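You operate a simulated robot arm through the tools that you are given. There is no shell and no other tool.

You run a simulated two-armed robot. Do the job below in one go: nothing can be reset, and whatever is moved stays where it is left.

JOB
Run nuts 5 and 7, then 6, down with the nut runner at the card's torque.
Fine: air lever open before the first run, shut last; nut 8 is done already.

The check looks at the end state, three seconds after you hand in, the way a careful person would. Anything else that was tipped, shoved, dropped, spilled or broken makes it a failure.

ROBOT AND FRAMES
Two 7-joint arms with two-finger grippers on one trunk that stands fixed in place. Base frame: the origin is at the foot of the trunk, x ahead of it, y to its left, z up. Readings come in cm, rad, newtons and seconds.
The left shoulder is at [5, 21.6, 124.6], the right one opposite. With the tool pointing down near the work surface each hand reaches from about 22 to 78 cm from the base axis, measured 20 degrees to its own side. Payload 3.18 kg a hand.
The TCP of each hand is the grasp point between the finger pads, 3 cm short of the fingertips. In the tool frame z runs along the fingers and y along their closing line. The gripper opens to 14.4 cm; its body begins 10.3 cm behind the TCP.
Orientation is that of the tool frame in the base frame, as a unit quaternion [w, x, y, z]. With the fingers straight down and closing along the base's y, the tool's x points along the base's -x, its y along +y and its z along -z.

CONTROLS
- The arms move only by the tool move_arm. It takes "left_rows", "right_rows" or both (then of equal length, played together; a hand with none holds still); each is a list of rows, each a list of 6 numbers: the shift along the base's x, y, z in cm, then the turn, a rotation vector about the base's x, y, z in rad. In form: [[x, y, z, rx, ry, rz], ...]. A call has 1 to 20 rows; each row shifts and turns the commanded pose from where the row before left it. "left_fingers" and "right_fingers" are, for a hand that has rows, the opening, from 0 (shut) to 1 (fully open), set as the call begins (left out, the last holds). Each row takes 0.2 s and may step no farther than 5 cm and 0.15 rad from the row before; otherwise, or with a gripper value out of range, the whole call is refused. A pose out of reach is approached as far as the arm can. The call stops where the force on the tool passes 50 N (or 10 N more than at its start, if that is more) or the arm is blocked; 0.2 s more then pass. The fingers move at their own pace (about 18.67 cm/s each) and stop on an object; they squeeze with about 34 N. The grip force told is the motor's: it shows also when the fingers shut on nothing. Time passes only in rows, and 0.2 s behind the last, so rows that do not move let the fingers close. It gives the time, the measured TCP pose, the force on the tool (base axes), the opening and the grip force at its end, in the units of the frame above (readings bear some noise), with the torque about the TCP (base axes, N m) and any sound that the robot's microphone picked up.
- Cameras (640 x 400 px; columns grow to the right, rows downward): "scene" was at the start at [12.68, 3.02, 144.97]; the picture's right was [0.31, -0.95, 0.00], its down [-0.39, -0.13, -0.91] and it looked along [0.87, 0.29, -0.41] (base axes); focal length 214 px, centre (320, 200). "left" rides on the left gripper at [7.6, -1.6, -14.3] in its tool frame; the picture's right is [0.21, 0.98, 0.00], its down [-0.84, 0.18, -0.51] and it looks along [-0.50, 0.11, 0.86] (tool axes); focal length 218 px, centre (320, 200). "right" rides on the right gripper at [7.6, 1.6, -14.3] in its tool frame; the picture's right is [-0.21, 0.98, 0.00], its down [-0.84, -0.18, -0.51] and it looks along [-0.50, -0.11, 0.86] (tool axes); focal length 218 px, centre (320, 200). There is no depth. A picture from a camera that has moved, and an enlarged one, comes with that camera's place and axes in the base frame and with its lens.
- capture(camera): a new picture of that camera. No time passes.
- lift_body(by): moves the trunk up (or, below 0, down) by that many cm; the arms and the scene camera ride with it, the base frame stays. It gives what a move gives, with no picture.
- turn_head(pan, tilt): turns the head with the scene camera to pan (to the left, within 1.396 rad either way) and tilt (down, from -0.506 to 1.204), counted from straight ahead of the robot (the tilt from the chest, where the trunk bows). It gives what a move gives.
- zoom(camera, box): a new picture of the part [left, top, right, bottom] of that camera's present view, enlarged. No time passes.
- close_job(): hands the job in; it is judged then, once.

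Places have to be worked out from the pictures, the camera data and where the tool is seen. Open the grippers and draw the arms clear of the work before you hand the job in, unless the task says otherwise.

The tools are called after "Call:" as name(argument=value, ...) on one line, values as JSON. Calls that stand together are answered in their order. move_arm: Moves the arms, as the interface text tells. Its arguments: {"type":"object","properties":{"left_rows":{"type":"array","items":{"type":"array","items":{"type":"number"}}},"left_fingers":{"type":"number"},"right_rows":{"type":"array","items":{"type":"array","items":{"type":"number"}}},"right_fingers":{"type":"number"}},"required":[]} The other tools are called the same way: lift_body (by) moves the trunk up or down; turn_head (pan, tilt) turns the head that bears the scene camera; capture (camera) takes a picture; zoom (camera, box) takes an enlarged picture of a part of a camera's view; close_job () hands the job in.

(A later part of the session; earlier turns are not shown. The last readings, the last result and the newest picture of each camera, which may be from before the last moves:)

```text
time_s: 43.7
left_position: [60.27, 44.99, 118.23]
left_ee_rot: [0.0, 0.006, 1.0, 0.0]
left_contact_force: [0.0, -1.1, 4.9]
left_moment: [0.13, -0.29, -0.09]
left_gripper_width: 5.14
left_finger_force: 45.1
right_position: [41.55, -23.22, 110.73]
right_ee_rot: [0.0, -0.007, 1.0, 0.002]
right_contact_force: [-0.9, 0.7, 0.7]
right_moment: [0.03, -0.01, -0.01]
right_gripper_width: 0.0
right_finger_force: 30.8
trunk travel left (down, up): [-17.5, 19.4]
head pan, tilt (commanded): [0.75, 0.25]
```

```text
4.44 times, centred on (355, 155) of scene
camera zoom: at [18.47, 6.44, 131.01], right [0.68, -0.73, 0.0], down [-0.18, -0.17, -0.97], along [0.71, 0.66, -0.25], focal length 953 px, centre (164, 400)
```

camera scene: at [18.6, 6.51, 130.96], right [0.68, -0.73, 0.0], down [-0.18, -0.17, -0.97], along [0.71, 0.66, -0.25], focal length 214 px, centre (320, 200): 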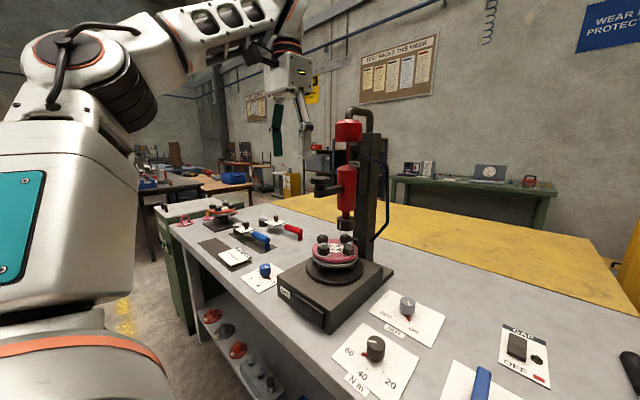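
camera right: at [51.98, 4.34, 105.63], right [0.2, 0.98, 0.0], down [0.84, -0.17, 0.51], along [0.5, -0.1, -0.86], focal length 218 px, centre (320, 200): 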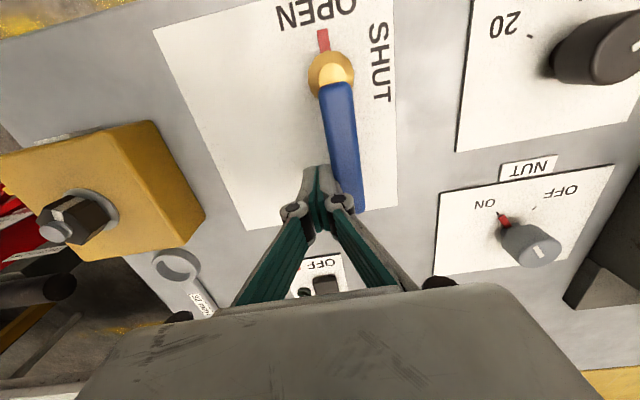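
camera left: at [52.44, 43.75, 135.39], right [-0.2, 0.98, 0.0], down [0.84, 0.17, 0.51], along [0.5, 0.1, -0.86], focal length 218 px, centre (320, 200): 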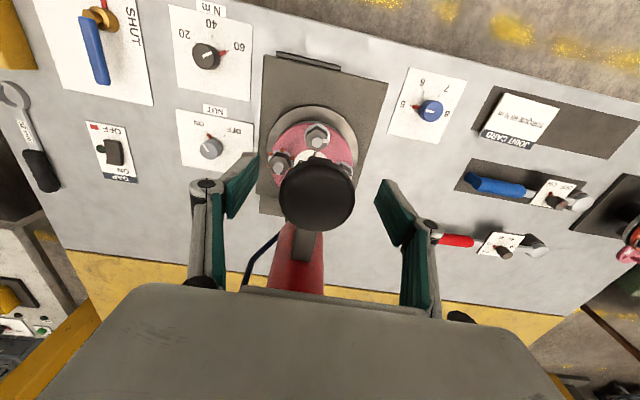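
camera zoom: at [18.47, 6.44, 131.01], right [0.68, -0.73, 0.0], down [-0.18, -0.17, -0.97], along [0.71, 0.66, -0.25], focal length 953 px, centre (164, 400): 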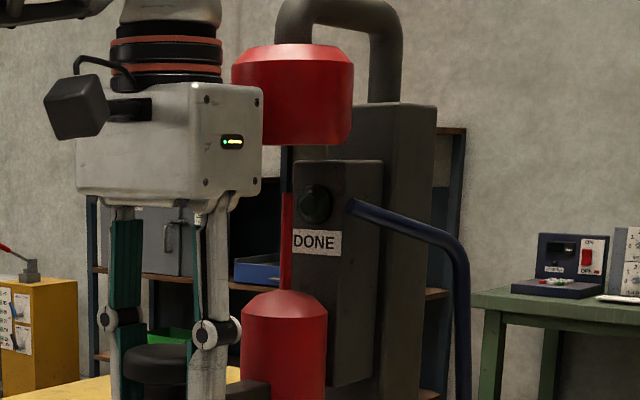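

The socket is now over nut 5. I'll press further in small steps.

Call:
move_arm(left_rows=[[0, 0, -0.3, 0, 0, 0], [0, 0, -0.3, 0, 0, 0], [0, 0, -0.3, 0, 0, 0], [0, 0, 0, 0, 0, 0]])

Call:
zoom(camera="scene", box=[300, 190, 400, 270])

Call:
zoom(camera="scene", box=[310, 110, 400, 200])

```text
time_s: 44.7
left_position: [60.25, 45.03, 117.3]
left_ee_rot: [0.001, 0.005, 1.0, 0.0]
left_contact_force: [1.1, -1.2, 5.5]
left_moment: [-0.03, -0.21, 0.0]
left_gripper_width: 5.17
left_finger_force: 44.8
right_position: [41.4, -23.13, 110.82]
right_ee_rot: [0.001, -0.007, 1.0, 0.002]
right_contact_force: [-0.1, -0.2, -0.3]
right_moment: [0.01, 0.0, 0.0]
right_gripper_width: 0.0
right_finger_force: 30.6
trunk travel left (down, up): [-17.5, 19.4]
head pan, tilt (commanded): [0.75, 0.25]
```

```text
5.00 times, centred on (350, 230) of scene
camera zoom: at [18.48, 6.45, 131.01], right [0.68, -0.73, 0.0], down [-0.18, -0.17, -0.97], along [0.71, 0.66, -0.25], focal length 1072 px, centre (170, 50)
```

zoom: 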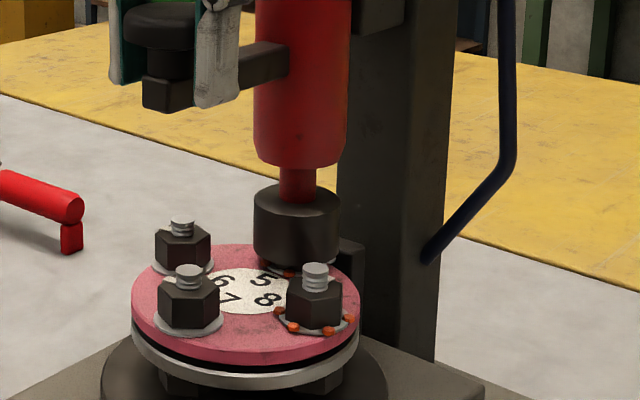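

```text
4.44 times, centred on (355, 155) of scene
camera zoom: at [18.48, 6.45, 131.01], right [0.68, -0.73, 0.0], down [-0.18, -0.17, -0.97], along [0.71, 0.66, -0.25], focal length 953 px, centre (164, 400)
```

zoom: 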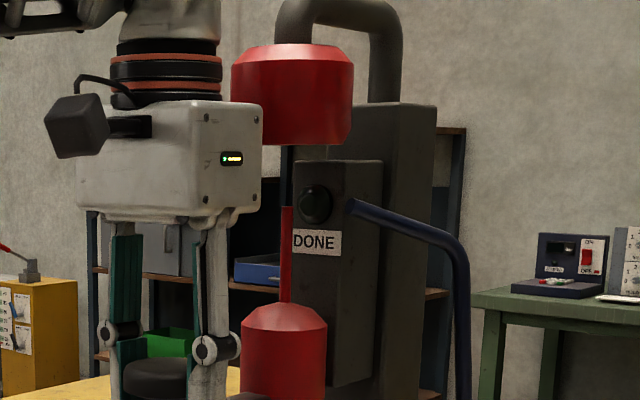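

The socket turned (its white mark moved) and orange appears under nut 5. I'll hold for a moment and look again for the DONE lamp.

Call:
move_arm(left_rows=[[0, 0, 0, 0, 0, 0], [0, 0, 0, 0, 0, 0], [0, 0, 0, 0, 0, 0]])

Call:
zoom(camera="scene", box=[325, 225, 375, 265])

Call:
zoom(camera="scene", box=[330, 140, 380, 180])

```text
time_s: 45.5
left_position: [60.19, 44.99, 117.4]
left_ee_rot: [0.0, 0.007, 1.0, -0.001]
left_contact_force: [0.0, -1.1, 4.6]
left_moment: [0.05, 0.03, 0.02]
left_gripper_width: 5.18
left_finger_force: 45.1
right_position: [41.59, -23.04, 110.77]
right_ee_rot: [0.0, -0.007, 1.0, 0.0]
right_contact_force: [0.0, 0.0, -0.1]
right_moment: [-0.06, -0.02, -0.03]
right_gripper_width: 0.03
right_finger_force: 30.0
trunk travel left (down, up): [-17.5, 19.4]
head pan, tilt (commanded): [0.75, 0.25]
```

```text
10.00 times, centred on (350, 245) of scene
camera zoom: at [18.48, 6.45, 131.01], right [0.68, -0.73, 0.0], down [-0.18, -0.17, -0.97], along [0.71, 0.66, -0.25], focal length 2145 px, centre (20, -250)
```

zoom: 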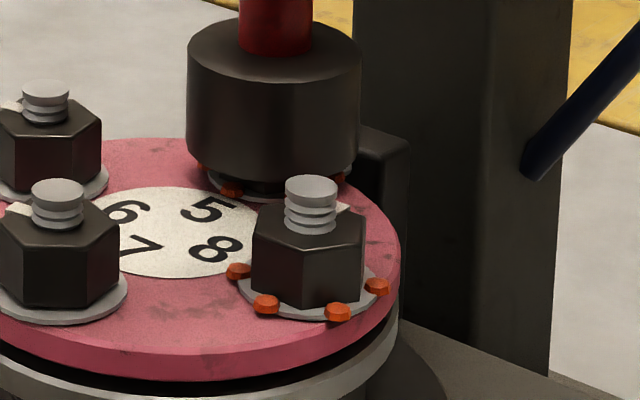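

```text
10.00 times, centred on (355, 160) of scene
camera zoom: at [18.48, 6.45, 131.01], right [0.68, -0.73, 0.0], down [-0.18, -0.17, -0.97], along [0.71, 0.66, -0.25], focal length 2145 px, centre (-30, 600)
```

zoom: 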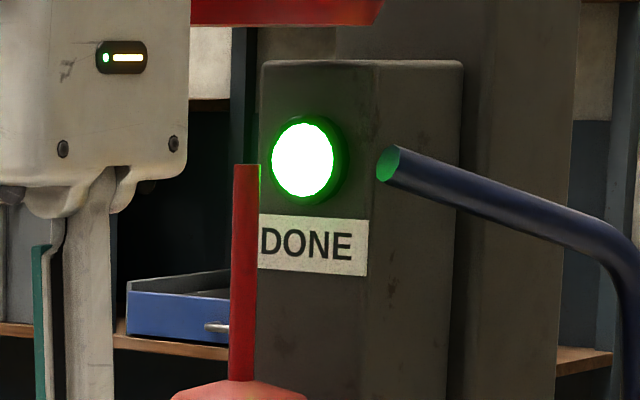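

DONE is lit green and nut 5's washer shows orange all round. I'll raise the runner back to its rest height with the grip.

Call:
move_arm(left_rows=[[0, 0, 0.7, 0, 0, 0], [0, 0, 0.7, 0, 0, 0], [0, 0, 0.7, 0, 0, 0], [0, 0, 0.7, 0, 0, 0], [0, 0, 0.7, 0, 0, 0], [0, 0, 0.3, 0, 0, 0], [0, 0, 0, 0, 0, 0]])

Call:
zoom(camera="scene", box=[290, 100, 410, 290])

Call:
zoom(camera="scene", box=[310, 215, 375, 265])

```text
time_s: 47.1
left_position: [60.19, 45.08, 121.08]
left_ee_rot: [0.0, 0.005, 1.0, -0.001]
left_contact_force: [-2.0, -2.5, 2.0]
left_moment: [-0.02, 0.23, 0.01]
left_gripper_width: 5.15
left_finger_force: 45.1
right_position: [41.4, -23.05, 110.8]
right_ee_rot: [0.0, -0.007, 1.0, 0.001]
right_contact_force: [-0.1, 0.6, -0.3]
right_moment: [0.0, -0.01, 0.01]
right_gripper_width: 0.0
right_finger_force: 30.4
trunk travel left (down, up): [-17.5, 19.4]
head pan, tilt (commanded): [0.75, 0.25]
```

```text
2.11 times, centred on (350, 195) of scene
camera zoom: at [18.44, 6.45, 131.01], right [0.68, -0.73, 0.0], down [-0.18, -0.17, -0.97], along [0.71, 0.66, -0.25], focal length 452 px, centre (257, 210)
```

zoom: 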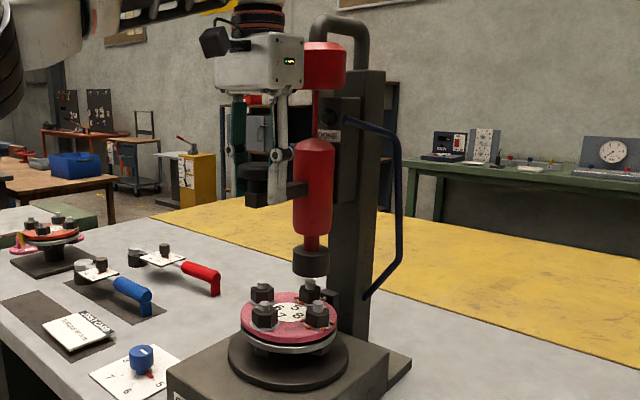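

```text
8.00 times, centred on (342, 240) of scene
camera zoom: at [18.44, 6.45, 131.01], right [0.68, -0.73, 0.0], down [-0.18, -0.17, -0.97], along [0.71, 0.66, -0.25], focal length 1716 px, centre (140, -120)
```

zoom: 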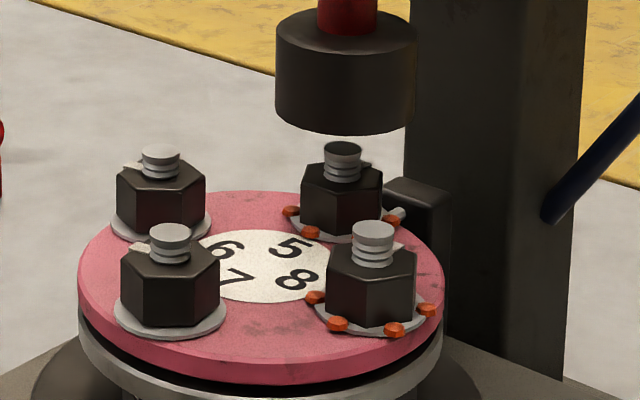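

Nut 5 is marked and the socket is clear again. I'll open the fingers and back straight out, then check that the runner rests at the top.

Call:
move_arm(left_rows=[[0, 0, 0, 0, 0, 0], [0, 0, 0, 0, 0, 0], [0, 0, 0, 0, 0, 0], [-2, 0, 0, 0, 0, 0], [-4, 0, 0, 0, 0, 0], [-4, 0, 0, 0, 0, 0]], left_fingers=0.7)

Call:
zoom(camera="scene", box=[290, 100, 410, 290])

Call:
zoom(camera="scene", box=[240, 230, 320, 300])

```text
time_s: 48.5
left_position: [50.19, 45.0, 121.2]
left_ee_rot: [0.001, 0.006, 1.0, 0.0]
left_contact_force: [0.0, -0.2, 0.5]
left_moment: [-0.01, -0.05, 0.02]
left_gripper_width: 10.11
left_finger_force: 0.0
right_position: [41.47, -23.17, 110.8]
right_ee_rot: [0.0, -0.007, 1.0, 0.001]
right_contact_force: [0.3, -0.1, -0.1]
right_moment: [-0.02, -0.06, 0.0]
right_gripper_width: 0.01
right_finger_force: 30.4
trunk travel left (down, up): [-17.5, 19.4]
head pan, tilt (commanded): [0.75, 0.25]
```

```text
2.11 times, centred on (350, 195) of scene
camera zoom: at [18.36, 6.47, 131.05], right [0.68, -0.73, 0.0], down [-0.18, -0.17, -0.97], along [0.71, 0.66, -0.25], focal length 452 px, centre (257, 210)
```

zoom: 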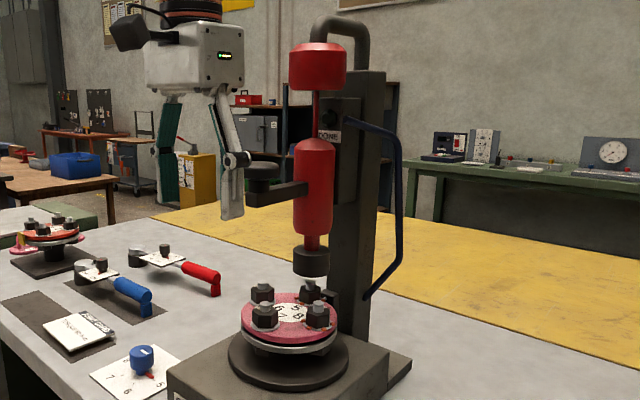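

```text
5.71 times, centred on (280, 265) of scene
camera zoom: at [18.36, 6.47, 131.05], right [0.68, -0.73, 0.0], down [-0.18, -0.17, -0.97], along [0.71, 0.66, -0.25], focal length 1226 px, centre (549, -171)
```

zoom: 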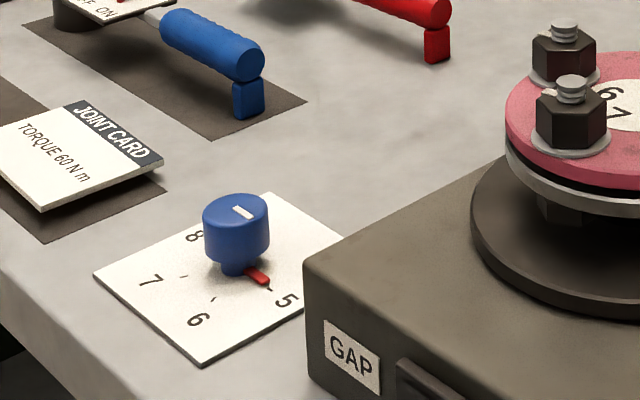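

The runner rests at the top. Next is the blue selector at about (54.7, 66.9), with 5→7 about 100° clockwise. I'll move the left hand over it.

Call:
move_arm(left_rows=[[0, 4.4, -2, 0, 0, 0], [0, 4.4, -2, 0, 0, 0], [0, 4.4, -2, 0, 0, 0], [0, 4.4, -2, 0, 0, 0], [0, 4.3, -2, 0, 0, 0], [2.3, 0, -4, 0, 0, 0], [2.2, 0, -4, 0, 0, 0]], left_fingers=0.45)

Call:
capture(camera="left")

Call:
zoom(camera="left", box=[240, 60, 400, 190])

```text
time_s: 50.1
left_position: [54.8, 67.02, 102.85]
left_ee_rot: [0.0, 0.006, 1.0, -0.001]
left_contact_force: [0.4, 0.2, -0.2]
left_moment: [0.01, 0.05, 0.0]
left_gripper_width: 6.49
left_finger_force: 0.0
right_position: [41.72, -22.97, 110.58]
right_ee_rot: [-0.002, -0.007, 1.0, 0.0]
right_contact_force: [0.9, 0.3, 0.0]
right_moment: [-0.01, 0.03, 0.03]
right_gripper_width: 0.0
right_finger_force: 30.7
trunk travel left (down, up): [-17.5, 19.4]
head pan, tilt (commanded): [0.75, 0.25]
```

```text
taken
camera left: at [46.91, 65.53, 117.02], right [-0.2, 0.98, 0.0], down [0.84, 0.17, 0.51], along [0.5, 0.1, -0.86], focal length 218 px, centre (320, 200)
```

left: 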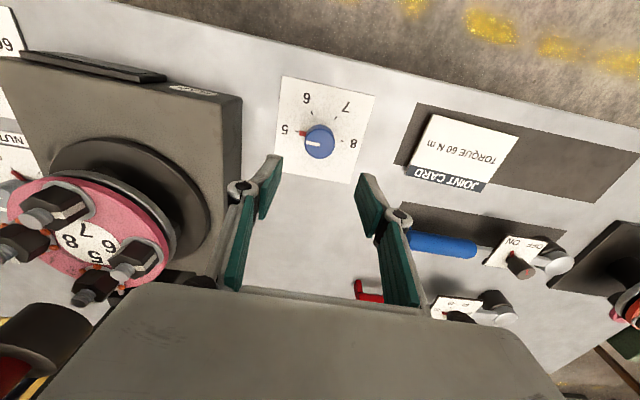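

```text
3.08 times, centred on (320, 125) of left
camera zoom: at [46.91, 65.53, 117.02], right [-0.2, 0.98, 0.0], down [0.84, 0.17, 0.51], along [0.5, 0.1, -0.86], focal length 672 px, centre (320, 431)
```

zoom: 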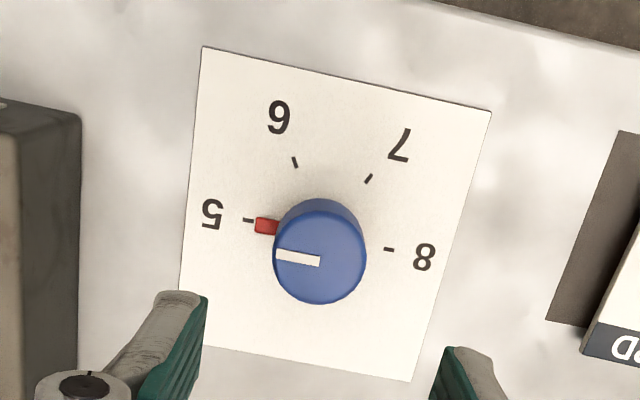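

The selector axis is (54.85, 67.1) with 60° spacing between positions, so 5→7 is 120° clockwise. I'll descend to grip height.

Call:
move_arm(left_rows=[[0.05, 0.05, -4, 0, 0, 0], [0, 0, -4, 0, 0, 0], [0, 0, -3, 0, 0, 0], [0, 0, -1.6, 0, 0, 0], [0, 0, 0, 0, 0, 0]])

Call:
capture(camera="left")

```text
time_s: 51.3
left_position: [54.72, 66.9, 90.38]
left_ee_rot: [0.001, 0.005, 1.0, 0.0]
left_contact_force: [-1.0, -0.2, 0.2]
left_moment: [0.02, -0.01, 0.01]
left_gripper_width: 6.47
left_finger_force: 0.0
right_position: [41.48, -23.14, 110.73]
right_ee_rot: [0.0, -0.007, 1.0, 0.001]
right_contact_force: [-0.1, 0.0, 0.7]
right_moment: [0.03, 0.03, 0.01]
right_gripper_width: 0.0
right_finger_force: 31.1
trunk travel left (down, up): [-17.5, 19.4]
head pan, tilt (commanded): [0.75, 0.25]
```

```text
taken
camera left: at [46.86, 65.51, 104.58], right [-0.2, 0.98, 0.0], down [0.84, 0.17, 0.51], along [0.5, 0.1, -0.86], focal length 218 px, centre (320, 200)
```

left: 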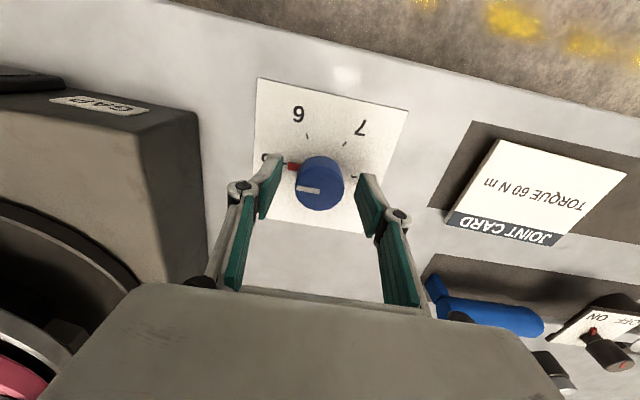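

The selector knob is between the pads. I'll close and turn it clockwise in two stages, starting with 60°.

Call:
move_arm(left_rows=[[0, 0, 0, 0, 0, 0], [0, 0, 0, 0, 0, 0], [0, 0, 0, 0, 0, 0], [0, 0, 0, 0, 0, -0.15], [0, 0, 0, 0, 0, -0.15], [0, 0, 0, 0, 0, -0.15], [0, 0, 0, 0, 0, -0.15], [0, 0, 0, 0, 0, -0.15], [0, 0, 0, 0, 0, -0.15], [0, 0, 0, 0, 0, -0.15]], left_fingers=0.0)

Call:
capture(camera="left")

Call:
capture(camera="scene")

Call:
zoom(camera="scene", box=[290, 200, 410, 300])

```text
time_s: 53.5
left_position: [54.89, 67.2, 90.41]
left_ee_rot: [0.001, 0.508, 0.862, 0.0]
left_contact_force: [2.6, 15.7, -1.4]
left_moment: [0.68, -0.07, 0.09]
left_gripper_width: 3.91
left_finger_force: 44.9
right_position: [41.58, -23.02, 110.76]
right_ee_rot: [0.001, -0.007, 1.0, 0.0]
right_contact_force: [1.2, 0.2, 0.3]
right_moment: [0.0, -0.03, 0.0]
right_gripper_width: 0.0
right_finger_force: 30.9
trunk travel left (down, up): [-17.5, 19.4]
head pan, tilt (commanded): [0.75, 0.25]
```

```text
taken
camera left: at [49.52, 73.16, 104.6], right [0.75, 0.66, 0.0], down [0.57, -0.65, 0.51], along [0.33, -0.38, -0.86], focal length 218 px, centre (320, 200)
```

left: 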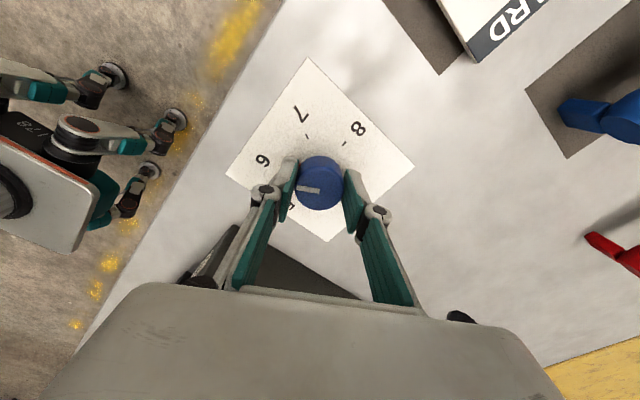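

```text
taken
camera scene: at [18.54, 6.65, 130.99], right [0.68, -0.73, 0.0], down [-0.18, -0.17, -0.97], along [0.71, 0.66, -0.25], focal length 214 px, centre (320, 200)
```

scene: 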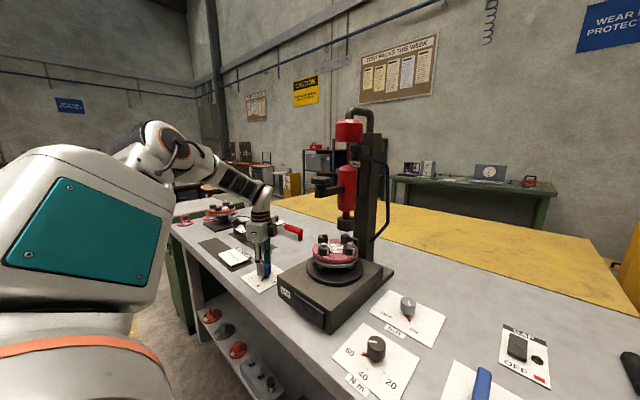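

```text
4.00 times, centred on (350, 250) of scene
camera zoom: at [18.54, 6.65, 130.99], right [0.68, -0.73, 0.0], down [-0.18, -0.17, -0.97], along [0.71, 0.66, -0.25], focal length 858 px, centre (200, 0)
```

zoom: 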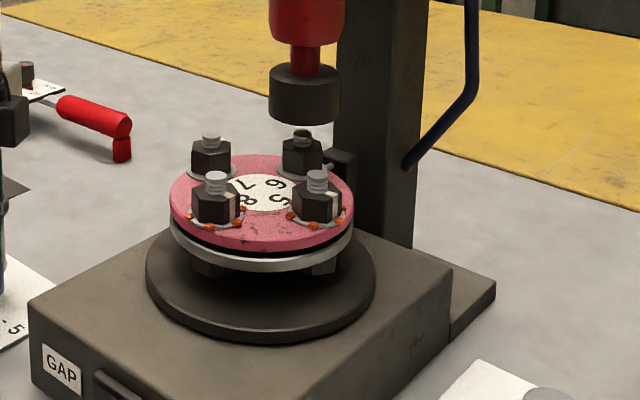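

The turntable follows the selector: 6 is now under the spindle. I'll turn another 60° to bring 7 round.

Call:
move_arm(left_rows=[[0, 0.1, 0, 0, 0, -0.15], [0, 0, 0, 0, 0, -0.15], [0, 0, 0, 0, 0, -0.15], [0, 0, 0, 0, 0, -0.15], [0, 0, 0, 0, 0, -0.15], [0, 0, 0, 0, 0, -0.15], [0, 0, 0, 0, 0, -0.147], [0, 0, 0, 0, 0, 0]])

Call:
capture(camera="left")

Call:
zoom(camera="scene", box=[290, 200, 410, 300])

Call:
zoom(camera="scene", box=[230, 230, 310, 300])

```text
time_s: 55.3
left_position: [55.08, 67.24, 90.42]
left_ee_rot: [0.0, 0.87, 0.492, 0.0]
left_contact_force: [22.5, 9.9, -0.2]
left_moment: [-0.09, -0.54, 0.03]
left_gripper_width: 3.92
left_finger_force: 44.8
right_position: [41.78, -23.06, 110.71]
right_ee_rot: [-0.001, -0.007, 1.0, 0.001]
right_contact_force: [0.0, -0.6, -0.4]
right_moment: [-0.01, -0.01, -0.01]
right_gripper_width: 0.0
right_finger_force: 30.9
trunk travel left (down, up): [-17.5, 19.4]
head pan, tilt (commanded): [0.75, 0.25]
```

```text
taken
camera left: at [57.4, 74.63, 104.6], right [0.95, -0.32, 0.0], down [-0.28, -0.82, 0.51], along [-0.16, -0.48, -0.86], focal length 218 px, centre (320, 200)
```

left: 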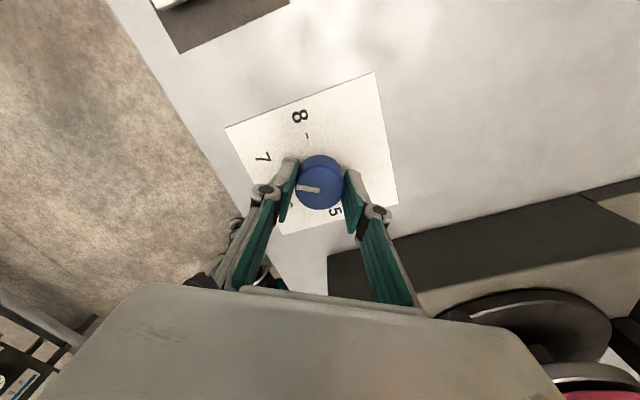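

```text
4.00 times, centred on (350, 250) of scene
camera zoom: at [18.72, 6.59, 130.96], right [0.68, -0.73, 0.0], down [-0.18, -0.17, -0.97], along [0.71, 0.66, -0.25], focal length 858 px, centre (200, 0)
```

zoom: 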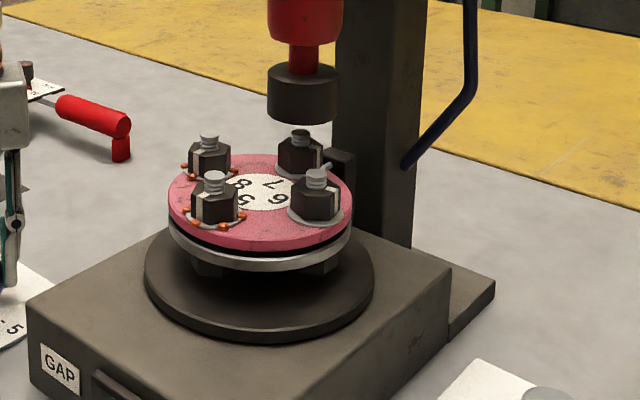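

```text
5.71 times, centred on (270, 265) of scene
camera zoom: at [18.72, 6.59, 130.96], right [0.68, -0.73, 0.0], down [-0.18, -0.17, -0.97], along [0.71, 0.66, -0.25], focal length 1226 px, centre (606, -171)
```

zoom: 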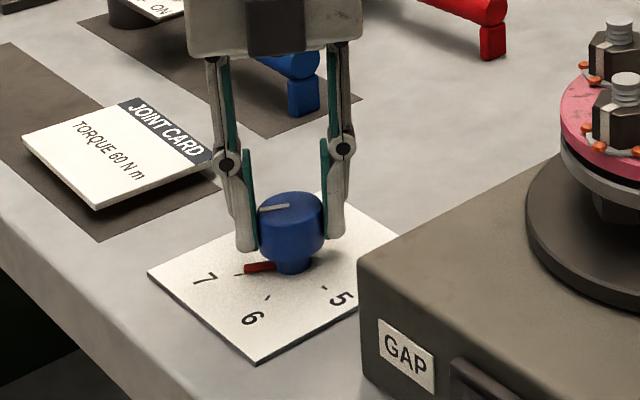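

Pointer is at 7 and label 7 is under the spindle. I'll release, rise, and verify alignment.

Call:
move_arm(left_rows=[[0, 0, 0, 0, 0, 0], [0, 0, 0, 0, 0, 0], [0, 0, 2, 0, 0, 0], [0, 0, 4, 0, 0, 0], [0, 0, 4, 0, 0, 0], [0, 0, 4, 0, 0, 0]], left_fingers=0.45)

Call:
zoom(camera="scene", box=[290, 200, 390, 270])

Call:
zoom(camera="scene", box=[230, 230, 310, 300])

```text
time_s: 56.7
left_position: [54.68, 67.05, 104.69]
left_ee_rot: [0.001, 0.87, 0.494, -0.001]
left_contact_force: [1.1, 0.3, -0.1]
left_moment: [0.04, -0.06, -0.01]
left_gripper_width: 6.49
left_finger_force: 0.1
right_position: [41.51, -23.11, 110.69]
right_ee_rot: [0.001, -0.007, 1.0, 0.001]
right_contact_force: [-0.2, -1.0, 0.8]
right_moment: [0.01, -0.03, -0.03]
right_gripper_width: 0.0
right_finger_force: 30.8
trunk travel left (down, up): [-17.5, 19.4]
head pan, tilt (commanded): [0.75, 0.25]
```

```text
5.71 times, centred on (340, 235) of scene
camera zoom: at [18.43, 6.42, 131.03], right [0.68, -0.73, 0.0], down [-0.18, -0.17, -0.97], along [0.71, 0.66, -0.25], focal length 1226 px, centre (206, 0)
```

zoom: 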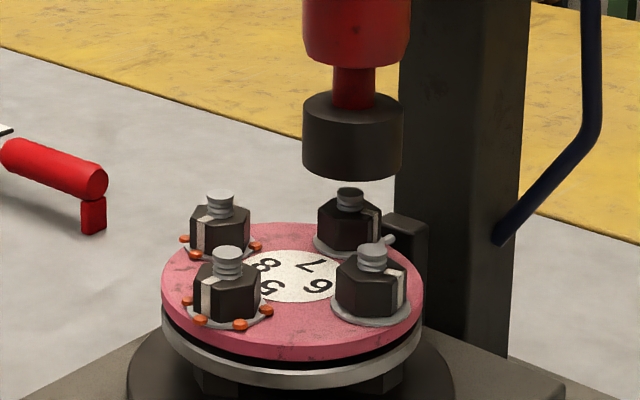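

```text
5.71 times, centred on (270, 265) of scene
camera zoom: at [18.43, 6.42, 131.03], right [0.68, -0.73, 0.0], down [-0.18, -0.17, -0.97], along [0.71, 0.66, -0.25], focal length 1226 px, centre (606, -171)
```

zoom: 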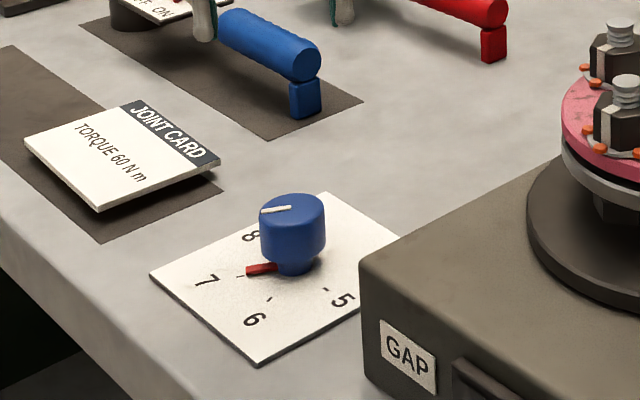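

Nut 7 is under the spindle and the dial is on 7. I'll return the hand to the front of the handle, unwinding the yaw on the way.

Call:
move_arm(left_rows=[[-0.4, -1.2, 1.18, 0, 0, 0.15], [-0.4, -1.2, 1.18, 0, 0, 0.15], [-0.4, -1.2, 1.18, 0, 0, 0.15], [-0.4, -1.2, 1.18, 0, 0, 0.15], [-0.4, -1.5, 1.18, 0, 0, 0.15], [-0.4, -1.5, 1.18, 0, 0, 0.15], [-0.4, -1.5, 1.18, 0, 0, 0.15], [-0.4, -1.5, 1.18, 0, 0, 0.15], [-0.4, -1.8, 1.18, 0, 0, 0.15], [-0.4, -1.8, 1.18, 0, 0, 0.15], [-0.4, -1.8, 1.18, 0, 0, 0.15], [-0.3, -1.9, 1.18, 0, 0, 0.15], [0, -1.95, 1.18, 0, 0, 0.15], [0, -2, 1.16, 0, 0, 0.15]], left_fingers=0.7)

Call:
capture(camera="left")

```text
time_s: 59.7
left_position: [50.1, 45.15, 121.02]
left_ee_rot: [-0.001, 0.004, 1.0, 0.0]
left_contact_force: [-0.7, -0.5, 0.0]
left_moment: [0.02, 0.01, -0.02]
left_gripper_width: 10.05
left_finger_force: 0.0
right_position: [41.57, -23.28, 110.73]
right_ee_rot: [0.0, -0.007, 1.0, 0.0]
right_contact_force: [-0.5, -0.5, -0.6]
right_moment: [-0.02, -0.01, -0.02]
right_gripper_width: 0.0
right_finger_force: 30.9
trunk travel left (down, up): [-17.5, 19.4]
head pan, tilt (commanded): [0.75, 0.25]
```

```text
taken
camera left: at [42.17, 43.55, 135.24], right [-0.2, 0.98, 0.0], down [0.84, 0.17, 0.51], along [0.5, 0.1, -0.86], focal length 218 px, centre (320, 200)
```

left: 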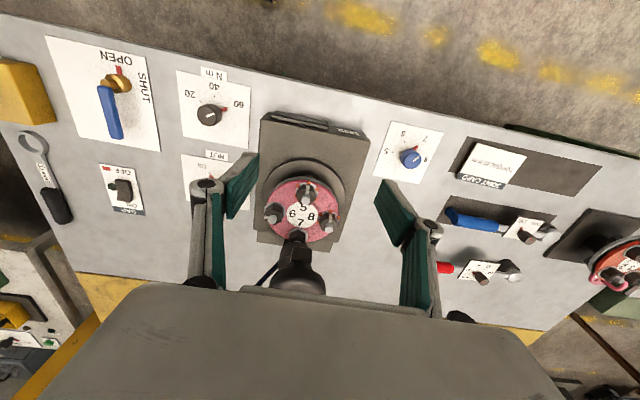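

At (50.1, 45.1, 121.0) with the fingers wide; the handle is straight ahead. I'll slide forward around it.

Call:
move_arm(left_rows=[[3.5, 0, 0.05, 0, 0, 0], [3.5, -0.05, 0.05, 0, 0, 0], [2.1, -0.05, 0, 0, 0, 0], [1.0, 0, 0, 0, 0, 0]])

Call:
capture(camera="left")

```text
time_s: 60.7
left_position: [60.2, 45.12, 121.1]
left_ee_rot: [0.001, 0.004, 1.0, 0.0]
left_contact_force: [0.2, -0.5, -1.2]
left_moment: [0.01, 0.01, 0.02]
left_gripper_width: 10.1
left_finger_force: 0.0
right_position: [41.54, -23.03, 110.81]
right_ee_rot: [0.0, -0.007, 1.0, 0.001]
right_contact_force: [-1.6, 0.7, -0.2]
right_moment: [0.0, -0.02, -0.02]
right_gripper_width: 0.0
right_finger_force: 31.1
trunk travel left (down, up): [-17.5, 19.4]
head pan, tilt (commanded): [0.75, 0.25]
```

```text
taken
camera left: at [52.37, 43.51, 135.29], right [-0.2, 0.98, 0.0], down [0.84, 0.17, 0.51], along [0.5, 0.1, -0.86], focal length 218 px, centre (320, 200)
```

left: 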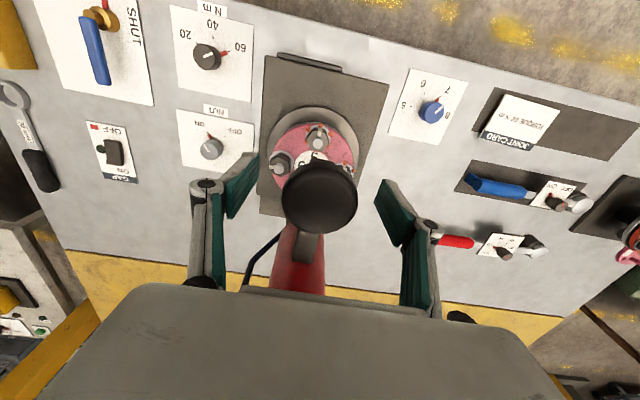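

The knob is centred again. I'll close on it and pull the runner down to just above nut 7.

Call:
move_arm(left_rows=[[0, 0, 0, 0, 0, 0], [0, 0, 0, 0, 0, 0], [0, 0, 0, 0, 0, 0], [0, 0, -0.5, 0, 0, 0], [0, 0, -0.5, 0, 0, 0], [0, 0, -0.5, 0, 0, 0], [0, 0, -0.5, 0, 0, 0], [0, 0, 0, 0, 0, 0]], left_fingers=0.0)

Call:
zoom(camera="scene", box=[300, 190, 400, 270])

```text
time_s: 62.5
left_position: [60.2, 44.98, 119.14]
left_ee_rot: [0.001, 0.004, 1.0, 0.0]
left_contact_force: [0.4, 3.7, 4.4]
left_moment: [0.03, -0.24, -0.08]
left_gripper_width: 5.16
left_finger_force: 44.1
right_position: [41.5, -23.13, 110.75]
right_ee_rot: [0.001, -0.007, 1.0, 0.001]
right_contact_force: [0.0, 0.1, 0.2]
right_moment: [-0.01, -0.01, 0.02]
right_gripper_width: 0.01
right_finger_force: 30.6
trunk travel left (down, up): [-17.5, 19.4]
head pan, tilt (commanded): [0.75, 0.25]
```

```text
5.00 times, centred on (350, 230) of scene
camera zoom: at [18.46, 6.52, 131.01], right [0.68, -0.73, 0.0], down [-0.18, -0.17, -0.97], along [0.71, 0.66, -0.25], focal length 1072 px, centre (170, 50)
```

zoom: 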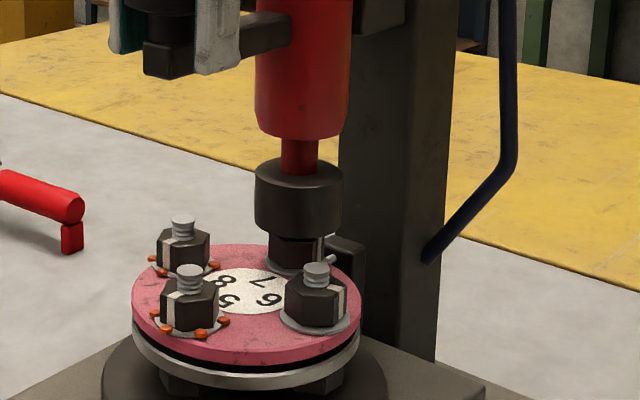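

The socket is centred coming down over nut 7. I'll continue to the running depth (TCP z≈117.3) and hold.

Call:
move_arm(left_rows=[[0, 0, -0.4, 0, 0, 0], [0, 0, -0.4, 0, 0, 0], [0, 0, -0.4, 0, 0, 0], [0, 0, -0.3, 0, 0, 0], [0, 0, -0.3, 0, 0, 0], [0, 0, 0, 0, 0, 0], [0, 0, 0, 0, 0, 0], [0, 0, 0, 0, 0, 0], [0, 0, 0, 0, 0, 0]])

Call:
zoom(camera="scene", box=[325, 225, 375, 265])

Call:
zoom(camera="scene", box=[330, 140, 380, 180])

```text
time_s: 64.5
left_position: [60.25, 45.11, 117.24]
left_ee_rot: [-0.001, 0.005, 1.0, -0.001]
left_contact_force: [0.6, 5.9, 5.1]
left_moment: [0.08, 0.01, -0.01]
left_gripper_width: 5.14
left_finger_force: 45.3
right_position: [41.53, -23.16, 110.66]
right_ee_rot: [0.0, -0.007, 1.0, 0.001]
right_contact_force: [-0.4, 0.3, 1.1]
right_moment: [0.02, 0.01, -0.03]
right_gripper_width: 0.01
right_finger_force: 30.9
trunk travel left (down, up): [-17.5, 19.4]
head pan, tilt (commanded): [0.75, 0.25]
```

```text
10.00 times, centred on (350, 245) of scene
camera zoom: at [18.47, 6.54, 131.0], right [0.68, -0.73, 0.0], down [-0.18, -0.17, -0.97], along [0.71, 0.66, -0.25], focal length 2145 px, centre (20, -250)
```

zoom: 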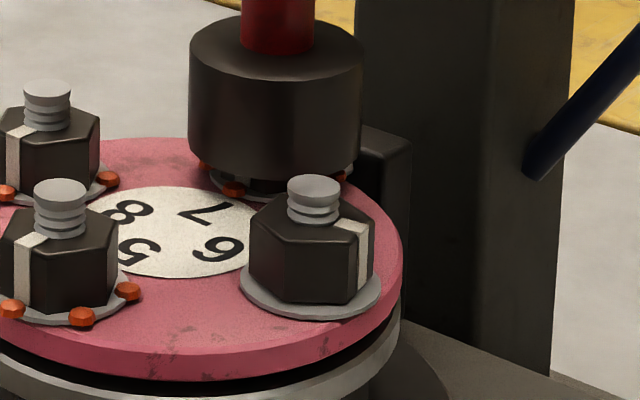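

```text
10.00 times, centred on (355, 160) of scene
camera zoom: at [18.47, 6.54, 131.0], right [0.68, -0.73, 0.0], down [-0.18, -0.17, -0.97], along [0.71, 0.66, -0.25], focal length 2145 px, centre (-30, 600)
```

zoom: 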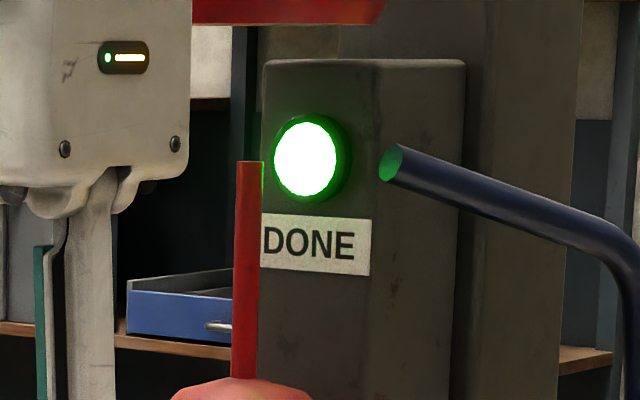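

DONE is green and nut 7's washer shows orange. I'll raise the runner to its rest height.

Call:
move_arm(left_rows=[[0, 0, 0.7, 0, 0, 0], [0, 0, 0.7, 0, 0, 0], [0, 0, 0.7, 0, 0, 0], [0, 0, 0.7, 0, 0, 0], [0, 0, 0.7, 0, 0, 0], [0, 0, 0.3, 0, 0, 0], [0, 0, 0, 0, 0, 0]])

Call:
zoom(camera="scene", box=[310, 215, 375, 265])

```text
time_s: 66.1
left_position: [60.22, 45.07, 120.99]
left_ee_rot: [0.0, 0.005, 1.0, -0.001]
left_contact_force: [-2.9, 3.5, 1.7]
left_moment: [-0.08, 0.17, -0.03]
left_gripper_width: 5.15
left_finger_force: 45.1
right_position: [41.46, -22.98, 110.83]
right_ee_rot: [0.0, -0.007, 1.0, 0.001]
right_contact_force: [-0.1, 0.1, -0.5]
right_moment: [-0.03, 0.0, -0.01]
right_gripper_width: 0.0
right_finger_force: 31.0
trunk travel left (down, up): [-17.5, 19.4]
head pan, tilt (commanded): [0.75, 0.25]
```

```text
8.00 times, centred on (342, 240) of scene
camera zoom: at [18.45, 6.53, 131.01], right [0.68, -0.73, 0.0], down [-0.18, -0.17, -0.97], along [0.71, 0.66, -0.25], focal length 1716 px, centre (140, -120)
```

zoom: 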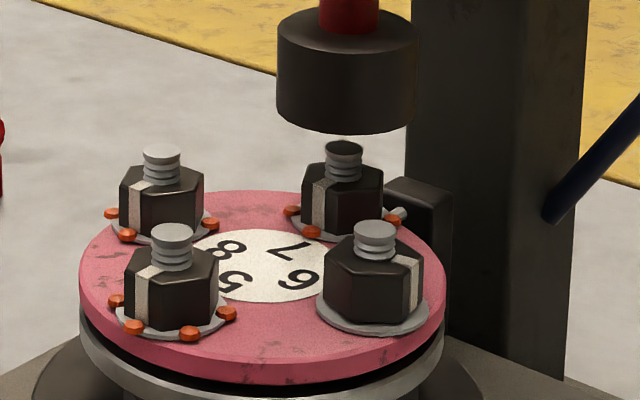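

Nuts 5, 7 and 8 are all marked now. I'll release the handle, back out, and go over to the selector with the hand yawed about −1.1 rad ready to turn back to 6.

Call:
move_arm(left_rows=[[0, 0, 0, 0, 0, 0], [0, 0, 0, 0, 0, 0], [0, 0, 0, 0, 0, 0], [-2, 0, 0, 0, 0, 0], [-4, 0, 0, 0, 0, 0], [-4, 0, 0, 0, 0, 0]], left_fingers=0.7)

Call:
move_arm(left_rows=[[0, 3, -1.5, 0, 0, -0.14], [0, 3, -1.5, 0, 0, -0.14], [0, 3, -1.5, 0, 0, -0.14], [0, 3, -1.5, 0, 0, -0.14], [1.15, 2.5, -2.6, 0, 0, -0.14], [1.15, 2.5, -2.6, 0, 0, -0.14], [1.15, 2.5, -2.6, 0, 0, -0.14], [1.15, 2.5, -2.6, 0, 0, -0.12], [0, 0, 0, 0, 0, 0]], left_fingers=0.45)

Call:
zoom(camera="left", box=[240, 60, 400, 190])

Call:
zoom(camera="scene", box=[290, 100, 410, 290])

```text
time_s: 67.5
left_position: [49.9, 45.05, 121.13]
left_ee_rot: [0.0, 0.005, 1.0, 0.0]
left_contact_force: [-1.1, 1.0, -0.2]
left_moment: [0.0, -0.08, -0.01]
left_gripper_width: 10.07
left_finger_force: 0.0
right_position: [41.54, -22.94, 110.78]
right_ee_rot: [0.001, -0.008, 1.0, 0.001]
right_contact_force: [-0.7, 0.2, 0.2]
right_moment: [-0.02, -0.01, 0.02]
right_gripper_width: 0.0
right_finger_force: 30.2
trunk travel left (down, up): [-17.5, 19.4]
head pan, tilt (commanded): [0.75, 0.25]
```

```text
time_s: 69.5
left_position: [54.85, 66.85, 104.73]
left_ee_rot: [0.0, 0.526, 0.85, 0.001]
left_contact_force: [-0.4, 0.7, -0.2]
left_moment: [0.02, 0.0, -0.01]
left_gripper_width: 6.48
left_finger_force: 0.1
right_position: [41.53, -23.22, 110.73]
right_ee_rot: [0.0, -0.007, 1.0, 0.003]
right_contact_force: [0.4, 0.0, -0.5]
right_moment: [0.03, -0.05, -0.01]
right_gripper_width: 0.01
right_finger_force: 30.9
trunk travel left (down, up): [-17.5, 19.4]
head pan, tilt (commanded): [0.75, 0.25]
```

```text
3.08 times, centred on (320, 125) of left
camera zoom: at [49.69, 73.04, 118.93], right [0.78, 0.62, 0.0], down [0.54, -0.67, 0.51], along [0.32, -0.4, -0.86], focal length 672 px, centre (320, 431)
```

zoom: 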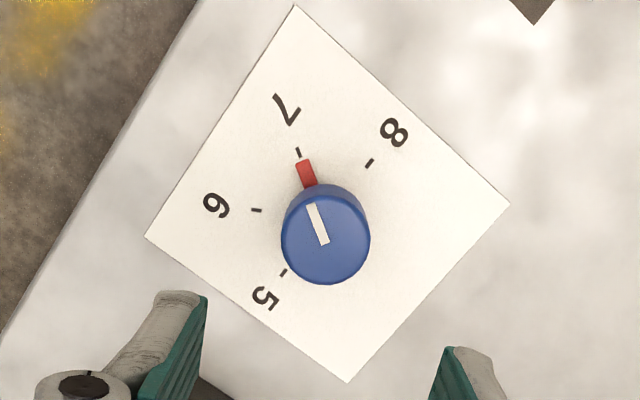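

```text
2.11 times, centred on (350, 195) of scene
camera zoom: at [18.43, 6.44, 131.03], right [0.68, -0.73, 0.0], down [-0.18, -0.17, -0.97], along [0.71, 0.66, -0.25], focal length 452 px, centre (257, 210)
```

zoom: 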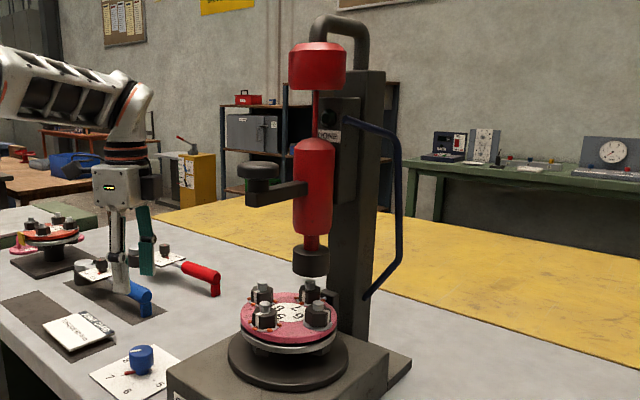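

The dial is at 7 and the hand is above it. I'll correct y by +0.2 and descend to grip.

Call:
move_arm(left_rows=[[0.05, 0.2, -4, 0, 0, 0], [0, 0, -4, 0, 0, 0], [0, 0, -3.5, 0, 0, 0], [0, 0, -2.9, 0, 0, 0], [0, 0, 0, 0, 0, 0]])

Call:
capture(camera="left")

```text
time_s: 70.7
left_position: [54.82, 67.02, 90.25]
left_ee_rot: [0.0, 0.526, 0.85, 0.0]
left_contact_force: [-1.1, -0.1, 0.1]
left_moment: [0.03, -0.02, -0.04]
left_gripper_width: 6.45
left_finger_force: 0.0
right_position: [41.5, -22.96, 110.77]
right_ee_rot: [0.001, -0.006, 1.0, 0.001]
right_contact_force: [-0.1, 1.0, -0.6]
right_moment: [0.0, -0.04, -0.04]
right_gripper_width: 0.0
right_finger_force: 30.9
trunk travel left (down, up): [-17.5, 19.4]
head pan, tilt (commanded): [0.75, 0.25]
```

```text
taken
camera left: at [49.79, 73.3, 104.4], right [0.78, 0.62, 0.0], down [0.54, -0.67, 0.51], along [0.32, -0.4, -0.86], focal length 218 px, centre (320, 200)
```

left: 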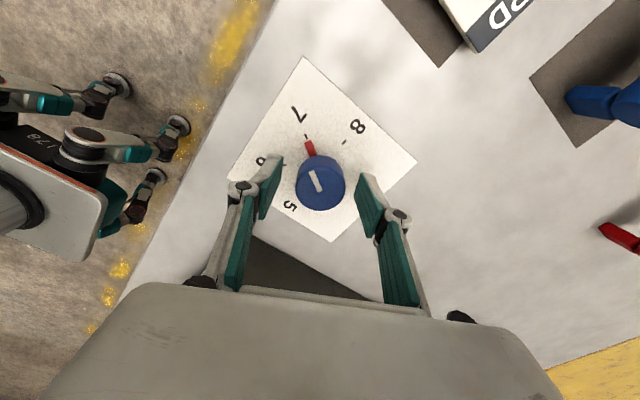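

Well centred. I'll close and turn 60° counter-clockwise back to 6.

Call:
move_arm(left_rows=[[0, 0, 0, 0, 0, 0], [0, 0, 0, 0, 0, 0], [0, 0, 0, 0, 0, 0], [0, 0, 0, 0, 0, 0.15], [0, 0, 0, 0, 0, 0.15], [0, 0, 0, 0, 0, 0.15], [0, 0, 0, 0, 0, 0.15], [0, 0, 0, 0, 0, 0.15], [0, 0, 0, 0, 0, 0.15], [0, 0, 0, 0, 0, 0.147], [0, 0, 0, 0, 0, 0]], left_fingers=0.0)

Call:
capture(camera="left")

Call:
zoom(camera="scene", box=[230, 200, 390, 300])

```text
time_s: 73.1
left_position: [54.9, 67.06, 90.23]
left_ee_rot: [-0.001, 0.029, 1.0, -0.002]
left_contact_force: [-3.7, -13.9, -9.8]
left_moment: [-0.6, -0.27, -0.04]
left_gripper_width: 3.93
left_finger_force: 45.1
right_position: [41.53, -23.2, 110.73]
right_ee_rot: [-0.001, -0.008, 1.0, 0.002]
right_contact_force: [0.6, -0.6, 0.0]
right_moment: [0.01, 0.0, 0.0]
right_gripper_width: 0.0
right_finger_force: 30.7
trunk travel left (down, up): [-17.5, 19.4]
head pan, tilt (commanded): [0.75, 0.25]
```

```text
taken
camera left: at [46.94, 65.96, 104.41], right [-0.15, 0.99, 0.0], down [0.85, 0.13, 0.51], along [0.5, 0.07, -0.86], focal length 218 px, centre (320, 200)
```

left: 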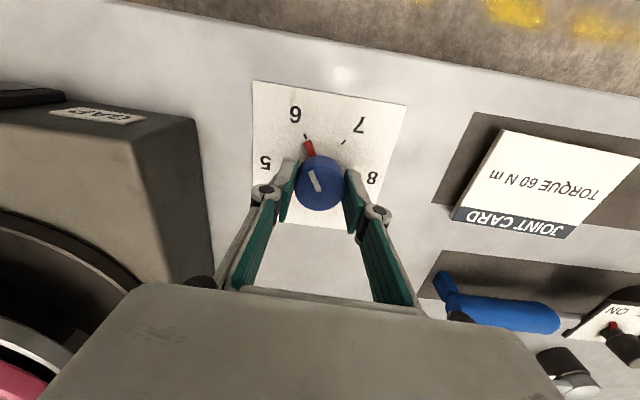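

```text
4.00 times, centred on (310, 250) of scene
camera zoom: at [18.54, 6.43, 130.99], right [0.68, -0.73, 0.0], down [-0.18, -0.17, -0.97], along [0.71, 0.66, -0.25], focal length 858 px, centre (360, 0)
```

zoom: 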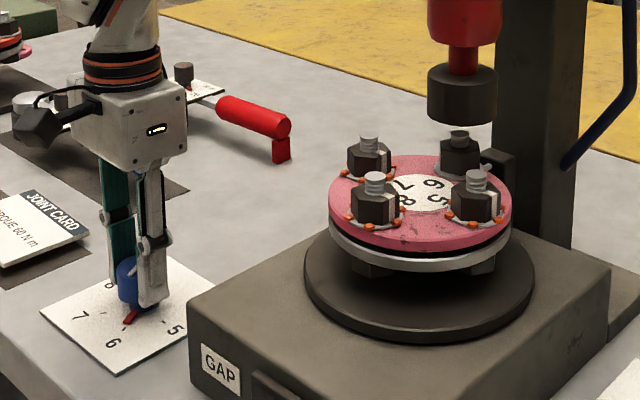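

Pointer is at 6 and label 6 is at the spindle. I'll release, rise and check.

Call:
move_arm(left_rows=[[0, 0, 0, 0, 0, 0], [0, 0, 0, 0, 0, 0], [0, 0, 2, 0, 0, 0], [0, 0, 4, 0, 0, 0], [0, 0, 4, 0, 0, 0], [0, 0, 4, 0, 0, 0]], left_fingers=0.45)

Call:
zoom(camera="scene", box=[310, 205, 390, 265])

Call:
zoom(camera="left", box=[240, 60, 400, 190])

```text
time_s: 74.5
left_position: [54.7, 67.18, 104.39]
left_ee_rot: [0.001, 0.03, 1.0, 0.001]
left_contact_force: [0.4, 0.4, 0.7]
left_moment: [0.02, -0.03, 0.01]
left_gripper_width: 6.49
left_finger_force: 0.1
right_position: [41.65, -23.12, 110.78]
right_ee_rot: [0.0, -0.007, 1.0, 0.001]
right_contact_force: [0.5, -0.6, 0.4]
right_moment: [0.04, -0.04, -0.01]
right_gripper_width: 0.01
right_finger_force: 31.0
trunk travel left (down, up): [-17.5, 19.4]
head pan, tilt (commanded): [0.75, 0.25]
```

```text
6.67 times, centred on (350, 235) of scene
camera zoom: at [18.43, 6.46, 131.02], right [0.68, -0.73, 0.0], down [-0.18, -0.17, -0.97], along [0.71, 0.66, -0.25], focal length 1430 px, centre (120, -33)
```

zoom: 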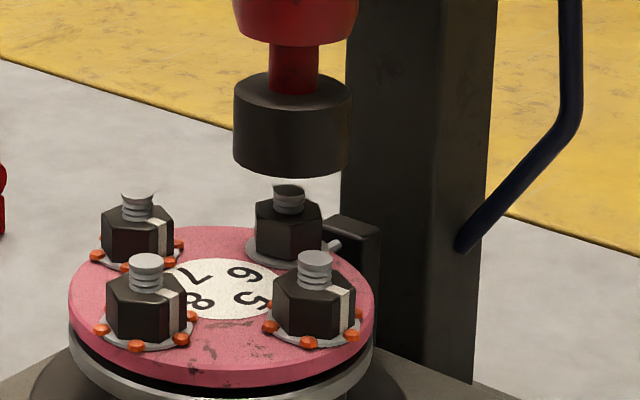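

```text
3.08 times, centred on (320, 125) of left
camera zoom: at [46.87, 66.07, 118.6], right [-0.15, 0.99, 0.0], down [0.85, 0.13, 0.51], along [0.5, 0.08, -0.86], focal length 672 px, centre (320, 431)
```

zoom: 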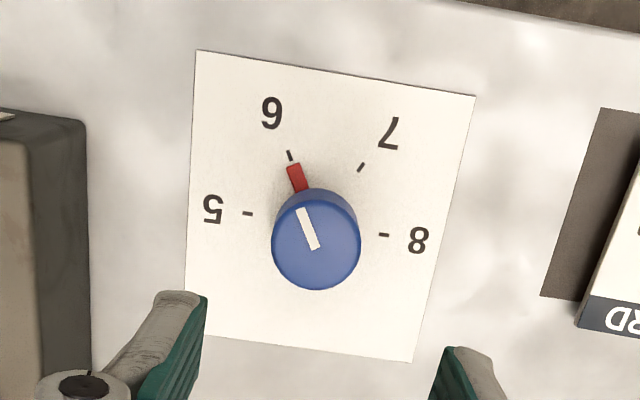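

Nut 6 is aligned under the socket. I'll go back to the handle along the same path.

Call:
move_arm(left_rows=[[-1.19, -2.5, 2.6, 0, 0, 0.05], [-1.19, -2.5, 2.6, 0, 0, 0], [-1.19, -2.5, 2.6, 0, 0, 0], [-1.19, -2.5, 2.6, 0, 0, 0], [0, -3, 1.6, 0, 0, 0], [0, -3, 1.6, 0, 0, 0], [0, -3, 1.6, 0, 0, 0], [0, -3, 1.6, 0, 0, 0], [0, 0, 0, 0, 0, 0]], left_fingers=0.7)

Call:
capture(camera="left")

```text
time_s: 76.5
left_position: [50.17, 45.17, 121.06]
left_ee_rot: [0.0, 0.006, 1.0, 0.0]
left_contact_force: [0.4, 0.8, 0.7]
left_moment: [0.02, -0.02, 0.0]
left_gripper_width: 10.08
left_finger_force: 0.1
right_position: [41.56, -23.0, 110.66]
right_ee_rot: [0.0, -0.007, 1.0, 0.001]
right_contact_force: [0.0, -0.5, -0.4]
right_moment: [-0.02, 0.02, -0.02]
right_gripper_width: 0.0
right_finger_force: 30.6
trunk travel left (down, up): [-17.5, 19.4]
head pan, tilt (commanded): [0.75, 0.25]
```

```text
taken
camera left: at [42.26, 43.68, 135.24], right [-0.2, 0.98, 0.0], down [0.84, 0.17, 0.51], along [0.5, 0.1, -0.86], focal length 218 px, centre (320, 200)
```

left: 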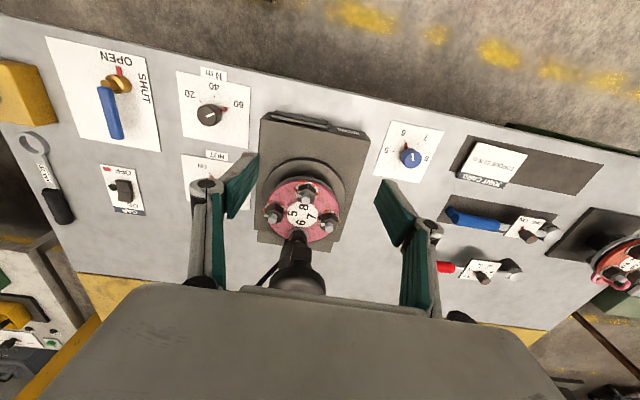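

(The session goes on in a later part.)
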